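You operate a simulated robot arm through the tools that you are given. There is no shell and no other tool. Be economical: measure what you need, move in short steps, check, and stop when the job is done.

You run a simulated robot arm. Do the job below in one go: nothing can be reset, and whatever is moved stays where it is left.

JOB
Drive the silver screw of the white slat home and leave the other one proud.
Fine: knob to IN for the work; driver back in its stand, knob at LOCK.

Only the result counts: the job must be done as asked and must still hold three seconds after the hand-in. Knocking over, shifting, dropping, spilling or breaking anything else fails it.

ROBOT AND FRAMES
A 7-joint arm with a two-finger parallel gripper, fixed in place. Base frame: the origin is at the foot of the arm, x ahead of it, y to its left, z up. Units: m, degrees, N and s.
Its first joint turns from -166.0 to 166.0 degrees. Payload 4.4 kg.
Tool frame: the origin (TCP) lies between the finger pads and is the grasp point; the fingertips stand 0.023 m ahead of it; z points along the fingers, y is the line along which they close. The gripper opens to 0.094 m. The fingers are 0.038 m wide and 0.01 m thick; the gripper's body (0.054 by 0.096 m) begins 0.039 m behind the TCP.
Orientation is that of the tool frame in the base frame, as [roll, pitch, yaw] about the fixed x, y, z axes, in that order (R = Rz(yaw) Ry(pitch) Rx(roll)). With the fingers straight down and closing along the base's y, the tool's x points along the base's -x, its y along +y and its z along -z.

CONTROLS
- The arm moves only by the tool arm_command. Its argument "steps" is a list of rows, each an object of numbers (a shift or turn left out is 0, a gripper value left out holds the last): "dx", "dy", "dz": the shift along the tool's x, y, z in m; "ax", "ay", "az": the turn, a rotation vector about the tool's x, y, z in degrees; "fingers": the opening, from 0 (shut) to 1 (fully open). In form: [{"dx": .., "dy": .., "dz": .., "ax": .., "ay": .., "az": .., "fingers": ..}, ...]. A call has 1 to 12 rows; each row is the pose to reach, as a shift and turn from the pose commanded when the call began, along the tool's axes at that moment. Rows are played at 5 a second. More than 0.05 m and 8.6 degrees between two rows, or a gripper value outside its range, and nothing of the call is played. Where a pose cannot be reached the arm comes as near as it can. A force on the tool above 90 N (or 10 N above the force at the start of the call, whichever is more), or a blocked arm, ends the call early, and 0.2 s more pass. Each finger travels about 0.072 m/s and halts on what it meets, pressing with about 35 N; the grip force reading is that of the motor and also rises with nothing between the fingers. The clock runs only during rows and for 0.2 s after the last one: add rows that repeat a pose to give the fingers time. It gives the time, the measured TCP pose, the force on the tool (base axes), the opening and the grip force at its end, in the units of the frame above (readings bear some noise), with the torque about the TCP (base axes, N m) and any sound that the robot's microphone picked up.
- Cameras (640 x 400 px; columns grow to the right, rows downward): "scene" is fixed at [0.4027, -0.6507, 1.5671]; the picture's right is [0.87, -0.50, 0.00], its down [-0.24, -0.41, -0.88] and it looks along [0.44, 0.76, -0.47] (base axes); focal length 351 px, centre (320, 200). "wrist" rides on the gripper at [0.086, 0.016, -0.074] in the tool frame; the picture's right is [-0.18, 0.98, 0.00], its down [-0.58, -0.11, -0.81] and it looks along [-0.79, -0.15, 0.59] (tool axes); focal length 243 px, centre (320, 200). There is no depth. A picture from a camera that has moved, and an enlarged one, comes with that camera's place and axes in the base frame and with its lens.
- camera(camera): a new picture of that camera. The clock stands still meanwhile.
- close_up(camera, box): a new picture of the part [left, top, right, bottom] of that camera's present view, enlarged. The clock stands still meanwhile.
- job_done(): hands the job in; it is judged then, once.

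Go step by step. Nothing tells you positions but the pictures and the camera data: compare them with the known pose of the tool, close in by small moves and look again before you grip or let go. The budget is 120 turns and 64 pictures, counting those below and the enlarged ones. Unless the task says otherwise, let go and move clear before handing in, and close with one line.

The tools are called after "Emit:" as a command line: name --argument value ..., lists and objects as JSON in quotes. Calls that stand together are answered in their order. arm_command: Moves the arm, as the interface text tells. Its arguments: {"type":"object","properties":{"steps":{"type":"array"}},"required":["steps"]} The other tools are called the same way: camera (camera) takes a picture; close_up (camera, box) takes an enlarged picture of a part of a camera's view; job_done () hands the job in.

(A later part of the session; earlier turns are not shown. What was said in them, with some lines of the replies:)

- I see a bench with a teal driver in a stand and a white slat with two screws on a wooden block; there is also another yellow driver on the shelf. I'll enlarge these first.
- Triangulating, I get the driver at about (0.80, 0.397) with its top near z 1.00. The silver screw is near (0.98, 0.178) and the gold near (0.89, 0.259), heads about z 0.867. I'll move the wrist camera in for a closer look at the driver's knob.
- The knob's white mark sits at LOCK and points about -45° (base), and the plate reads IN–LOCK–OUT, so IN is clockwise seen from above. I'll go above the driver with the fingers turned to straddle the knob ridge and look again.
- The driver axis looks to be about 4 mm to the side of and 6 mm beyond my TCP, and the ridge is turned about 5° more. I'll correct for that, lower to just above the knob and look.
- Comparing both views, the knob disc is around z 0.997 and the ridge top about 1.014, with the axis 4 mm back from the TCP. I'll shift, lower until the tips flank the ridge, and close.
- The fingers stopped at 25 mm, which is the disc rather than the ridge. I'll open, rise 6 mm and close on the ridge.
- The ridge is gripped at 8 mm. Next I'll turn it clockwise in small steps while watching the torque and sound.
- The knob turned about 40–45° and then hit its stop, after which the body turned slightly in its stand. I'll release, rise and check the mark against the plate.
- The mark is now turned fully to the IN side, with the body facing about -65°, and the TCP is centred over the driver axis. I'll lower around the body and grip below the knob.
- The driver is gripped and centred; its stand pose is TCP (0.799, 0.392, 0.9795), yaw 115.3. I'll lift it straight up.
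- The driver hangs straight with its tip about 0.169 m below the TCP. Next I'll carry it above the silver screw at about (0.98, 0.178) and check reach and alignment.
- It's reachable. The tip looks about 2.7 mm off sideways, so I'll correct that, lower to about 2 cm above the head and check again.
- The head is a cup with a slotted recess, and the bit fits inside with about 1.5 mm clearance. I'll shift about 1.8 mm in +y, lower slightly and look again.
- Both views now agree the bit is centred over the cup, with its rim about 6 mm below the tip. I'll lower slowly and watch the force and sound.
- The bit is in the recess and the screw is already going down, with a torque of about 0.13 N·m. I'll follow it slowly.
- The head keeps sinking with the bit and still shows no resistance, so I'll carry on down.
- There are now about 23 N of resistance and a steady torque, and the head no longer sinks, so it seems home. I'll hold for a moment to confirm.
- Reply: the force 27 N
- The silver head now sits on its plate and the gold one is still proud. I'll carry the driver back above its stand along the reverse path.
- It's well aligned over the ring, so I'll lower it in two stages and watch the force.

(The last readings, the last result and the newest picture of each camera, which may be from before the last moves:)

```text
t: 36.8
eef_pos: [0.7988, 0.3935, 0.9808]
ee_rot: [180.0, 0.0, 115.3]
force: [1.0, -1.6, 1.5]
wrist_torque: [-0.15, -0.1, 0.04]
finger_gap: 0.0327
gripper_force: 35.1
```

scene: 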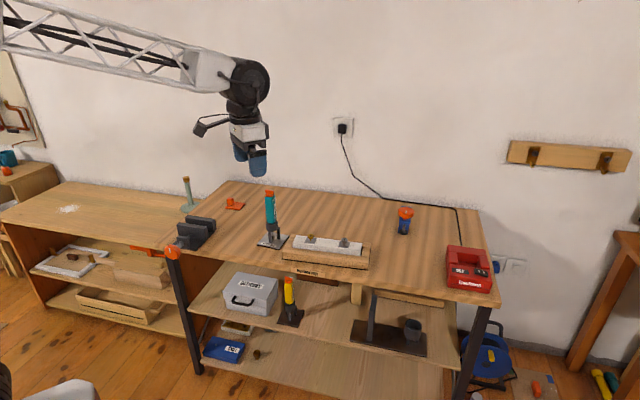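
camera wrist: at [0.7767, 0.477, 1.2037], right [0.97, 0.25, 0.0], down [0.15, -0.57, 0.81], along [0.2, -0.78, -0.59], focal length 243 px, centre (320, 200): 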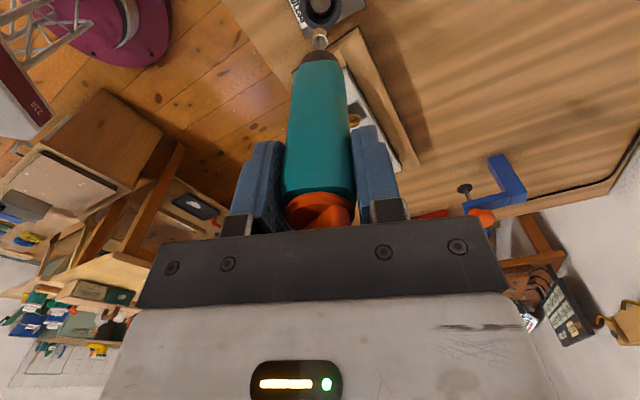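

It's seated; the force reversed on contact. I'll open the fingers, rise and look at the knob.

Emit:
arm_command --steps '[{"fingers": 0.4}, {"fingers": 0.55}, {"fingers": 0.65}, {"dz": -0.02, "fingers": 0.65}, {"dz": -0.05, "fingers": 0.65}, {"dz": -0.09, "fingers": 0.65}, {"dz": -0.118, "fingers": 0.65}, {"dz": -0.118, "fingers": 0.65}]'

Emit:
close_up --camera "wrist" --box '[260, 0, 380, 120]'

Emit:
close_up --camera "scene" --box '[254, 180, 302, 250]'

```text
t: 38.6
eef_pos: [0.7968, 0.3908, 1.098]
ee_rot: [-180.0, 0.0, 115.3]
force: [0.2, 1.1, -0.6]
wrist_torque: [-0.02, 0.0, -0.02]
finger_gap: 0.061
gripper_force: 0.0
```

```text
3.33 times, centred on (320, 60) of wrist
camera zoom: at [0.7767, 0.4764, 1.1718], right [0.97, 0.25, 0.0], down [0.15, -0.57, 0.81], along [0.2, -0.78, -0.59], focal length 809 px, centre (320, 667)
```

zoom: 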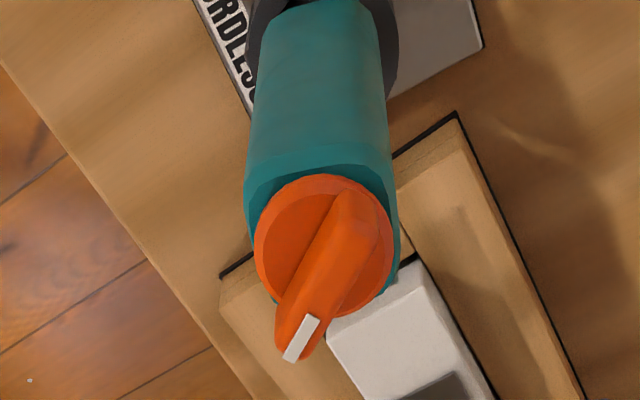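

```text
5.71 times, centred on (278, 215) of scene
camera zoom: at [0.4027, -0.6507, 1.5671], right [0.87, -0.5, 0.0], down [-0.24, -0.41, -0.88], along [0.44, 0.76, -0.47], focal length 2005 px, centre (560, 114)
```

zoom: 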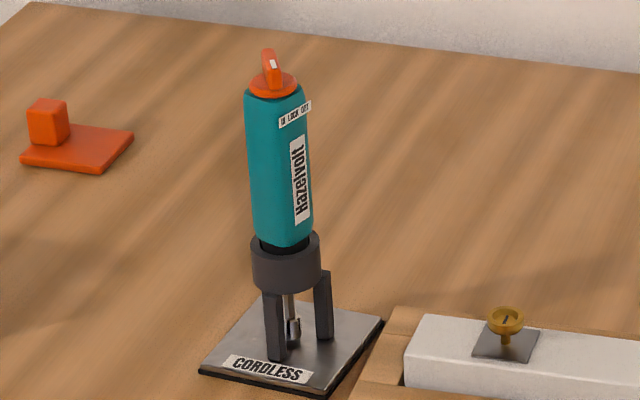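

The driver is back in its stand with the knob about 38–40° off LOCK on the IN side. I'll turn the gripper to match the ridge, lower and grip it.

Emit:
arm_command --steps '[{"az": 8, "fingers": 0.5}, {"az": 16, "fingers": 0.5}, {"az": 24, "fingers": 0.5}, {"az": 32, "fingers": 0.5}, {"az": 38, "fingers": 0.5}, {"az": 38, "dz": 0.03, "fingers": 0.5}, {"az": 38, "dz": 0.055, "fingers": 0.45}, {"az": 38, "dz": 0.069, "fingers": 0.4}, {"az": 38, "dz": 0.069, "fingers": 0.25}, {"az": 38, "dz": 0.069, "fingers": 0.05}, {"az": 38, "dz": 0.069, "fingers": 0.05}, {"az": 38, "dz": 0.069, "fingers": 0.05}]'

Emit:
close_up --camera "wrist" --box '[220, 20, 420, 170]'

Emit:
close_up --camera "scene" --box '[254, 176, 294, 206]'

```text
t: 41.2
eef_pos: [0.7982, 0.3919, 1.0295]
ee_rot: [180.0, -0.1, 77.2]
force: [0.5, 0.9, 0.0]
wrist_torque: [-0.03, -0.03, -0.02]
finger_gap: 0.0081
gripper_force: 34.9
```

```text
2.67 times, centred on (320, 95) of wrist
camera zoom: at [0.8342, 0.4726, 1.1027], right [0.92, -0.4, 0.0], down [-0.23, -0.54, 0.81], along [-0.32, -0.74, -0.59], focal length 647 px, centre (320, 480)
```

zoom: 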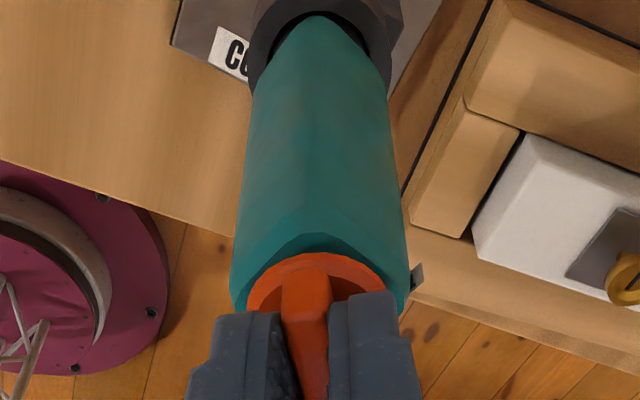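

```text
13.33 times, centred on (274, 191) of scene
camera zoom: at [0.4027, -0.6507, 1.5671], right [0.87, -0.5, 0.0], down [-0.24, -0.41, -0.88], along [0.44, 0.76, -0.47], focal length 4678 px, centre (933, 320)
```

zoom: 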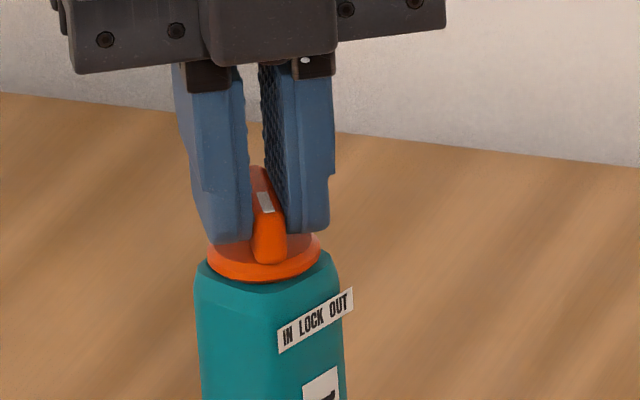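

Gripped. I'll turn the knob counter-clockwise by 38° so that it lines up with the body's plate face.

Emit:
arm_command --steps '[{"az": -4}, {"az": -8}, {"az": -12}, {"az": -16}, {"az": -20}, {"az": -24}, {"az": -28}, {"az": -32}, {"az": -36}, {"az": -38}, {"az": -38}]'

Emit:
close_up --camera "wrist" --box '[220, 20, 420, 170]'

Emit:
close_up --camera "scene" --box '[254, 176, 294, 206]'

```text
t: 43.6
eef_pos: [0.7985, 0.3909, 1.0287]
ee_rot: [-180.0, 0.0, 115.3]
force: [2.2, -4.8, -0.2]
wrist_torque: [-0.56, -0.32, -0.02]
finger_gap: 0.0082
gripper_force: 35.0
```

```text
2.67 times, centred on (320, 95) of wrist
camera zoom: at [0.7769, 0.4771, 1.1028], right [0.97, 0.25, 0.0], down [0.15, -0.57, 0.81], along [0.21, -0.78, -0.59], focal length 647 px, centre (320, 480)
```

zoom: 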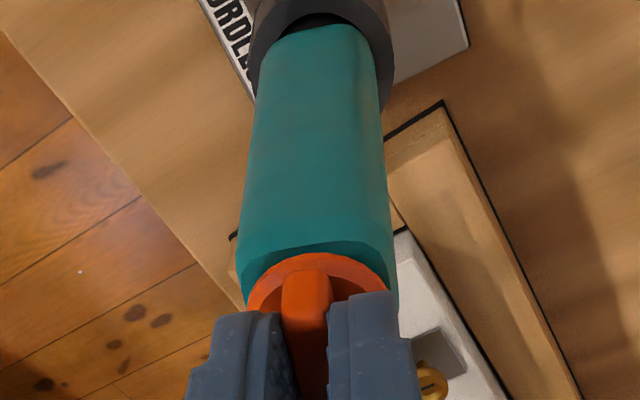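

```text
13.33 times, centred on (274, 191) of scene
camera zoom: at [0.4027, -0.6507, 1.5671], right [0.87, -0.5, 0.0], down [-0.24, -0.41, -0.88], along [0.44, 0.76, -0.47], focal length 4678 px, centre (933, 320)
```

zoom: 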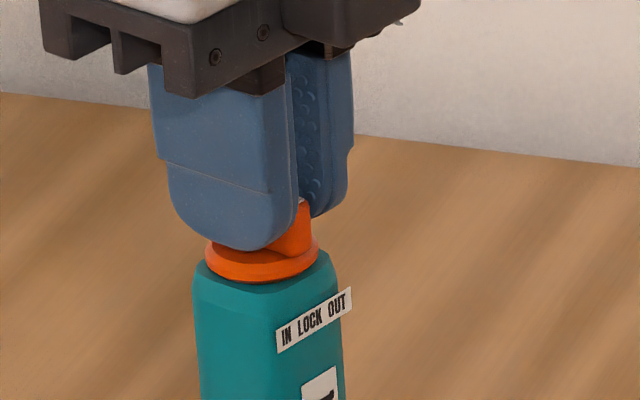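

Emit:
arm_command --steps '[{"fingers": 0.2}, {"fingers": 0.4}, {"fingers": 0.5}, {"dz": -0.03, "fingers": 0.5}, {"dz": -0.07, "fingers": 0.65}, {"dz": -0.07, "fingers": 0.65}]'

Emit:
close_up --camera "wrist" --box '[270, 40, 366, 120]'

Emit:
close_up --camera "scene" --box '[254, 184, 286, 204]'

```text
t: 45.0
eef_pos: [0.7982, 0.3926, 1.0976]
ee_rot: [179.9, 0.0, 115.3]
force: [0.3, -0.6, -0.3]
wrist_torque: [-0.01, -0.02, 0.0]
finger_gap: 0.0609
gripper_force: 0.0
```

```text
5.00 times, centred on (318, 80) of wrist
camera zoom: at [0.7767, 0.4777, 1.1721], right [0.97, 0.25, 0.0], down [0.15, -0.57, 0.81], along [0.2, -0.78, -0.59], focal length 1213 px, centre (330, 800)
```

zoom: 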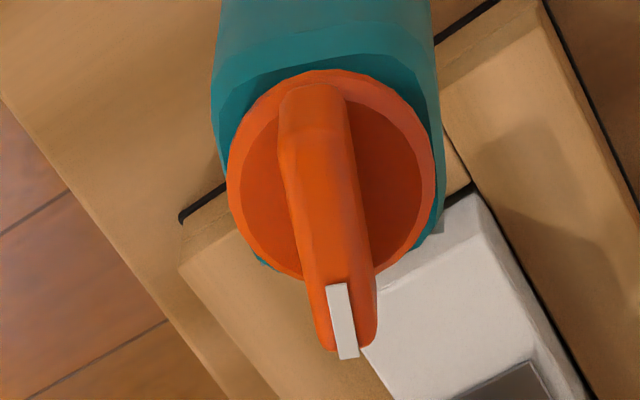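

```text
16.00 times, centred on (270, 194) of scene
camera zoom: at [0.4027, -0.6507, 1.5671], right [0.87, -0.5, 0.0], down [-0.24, -0.41, -0.88], along [0.44, 0.76, -0.47], focal length 5614 px, centre (1120, 296)
```

zoom: 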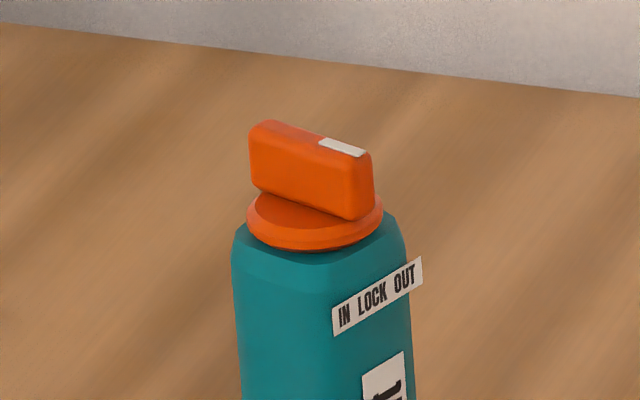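

By the plate and ridge slopes, the mark is within about 2° of where it sat at LOCK before. I'll move clear and take a last look.

Emit:
arm_command --steps '[{"dz": -0.04}, {"dz": -0.08}, {"dz": -0.12}, {"dz": -0.15, "dx": 0.03}, {"dz": -0.15, "dx": 0.07}]'

Emit:
close_up --camera "scene" --box '[220, 160, 380, 280]'

```text
t: 46.2
eef_pos: [0.7684, 0.4568, 1.2481]
ee_rot: [-180.0, 0.0, 115.2]
force: [-0.3, 0.6, -0.8]
wrist_torque: [0.01, -0.01, 0.0]
finger_gap: 0.0612
gripper_force: 0.1
```

```text
3.33 times, centred on (300, 220) of scene
camera zoom: at [0.4027, -0.6507, 1.5671], right [0.87, -0.5, 0.0], down [-0.24, -0.41, -0.88], along [0.44, 0.76, -0.47], focal length 1170 px, centre (387, 133)
```

zoom: 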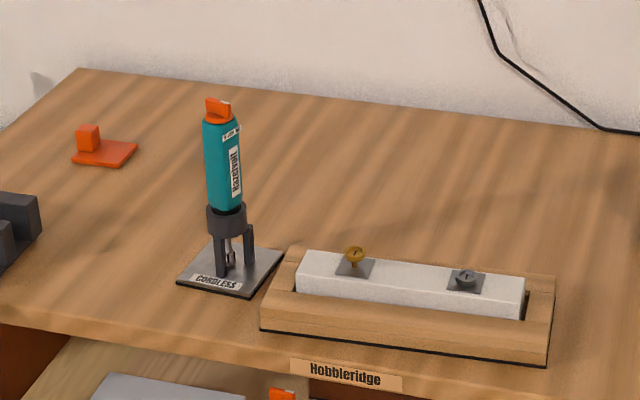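

The silver screw is down on its plate, the gold screw is still proud, the driver is in its stand with the knob at LOCK, and the arm is clear. I'm handing in.

Emit:
job_done

```text
The job is handed in.
```

The silver screw is driven home and the gold one left proud; the driver is back in its stand (turned about 15° from how it stood) with the knob at LOCK, and the slat shifted about 1 mm in its tray.
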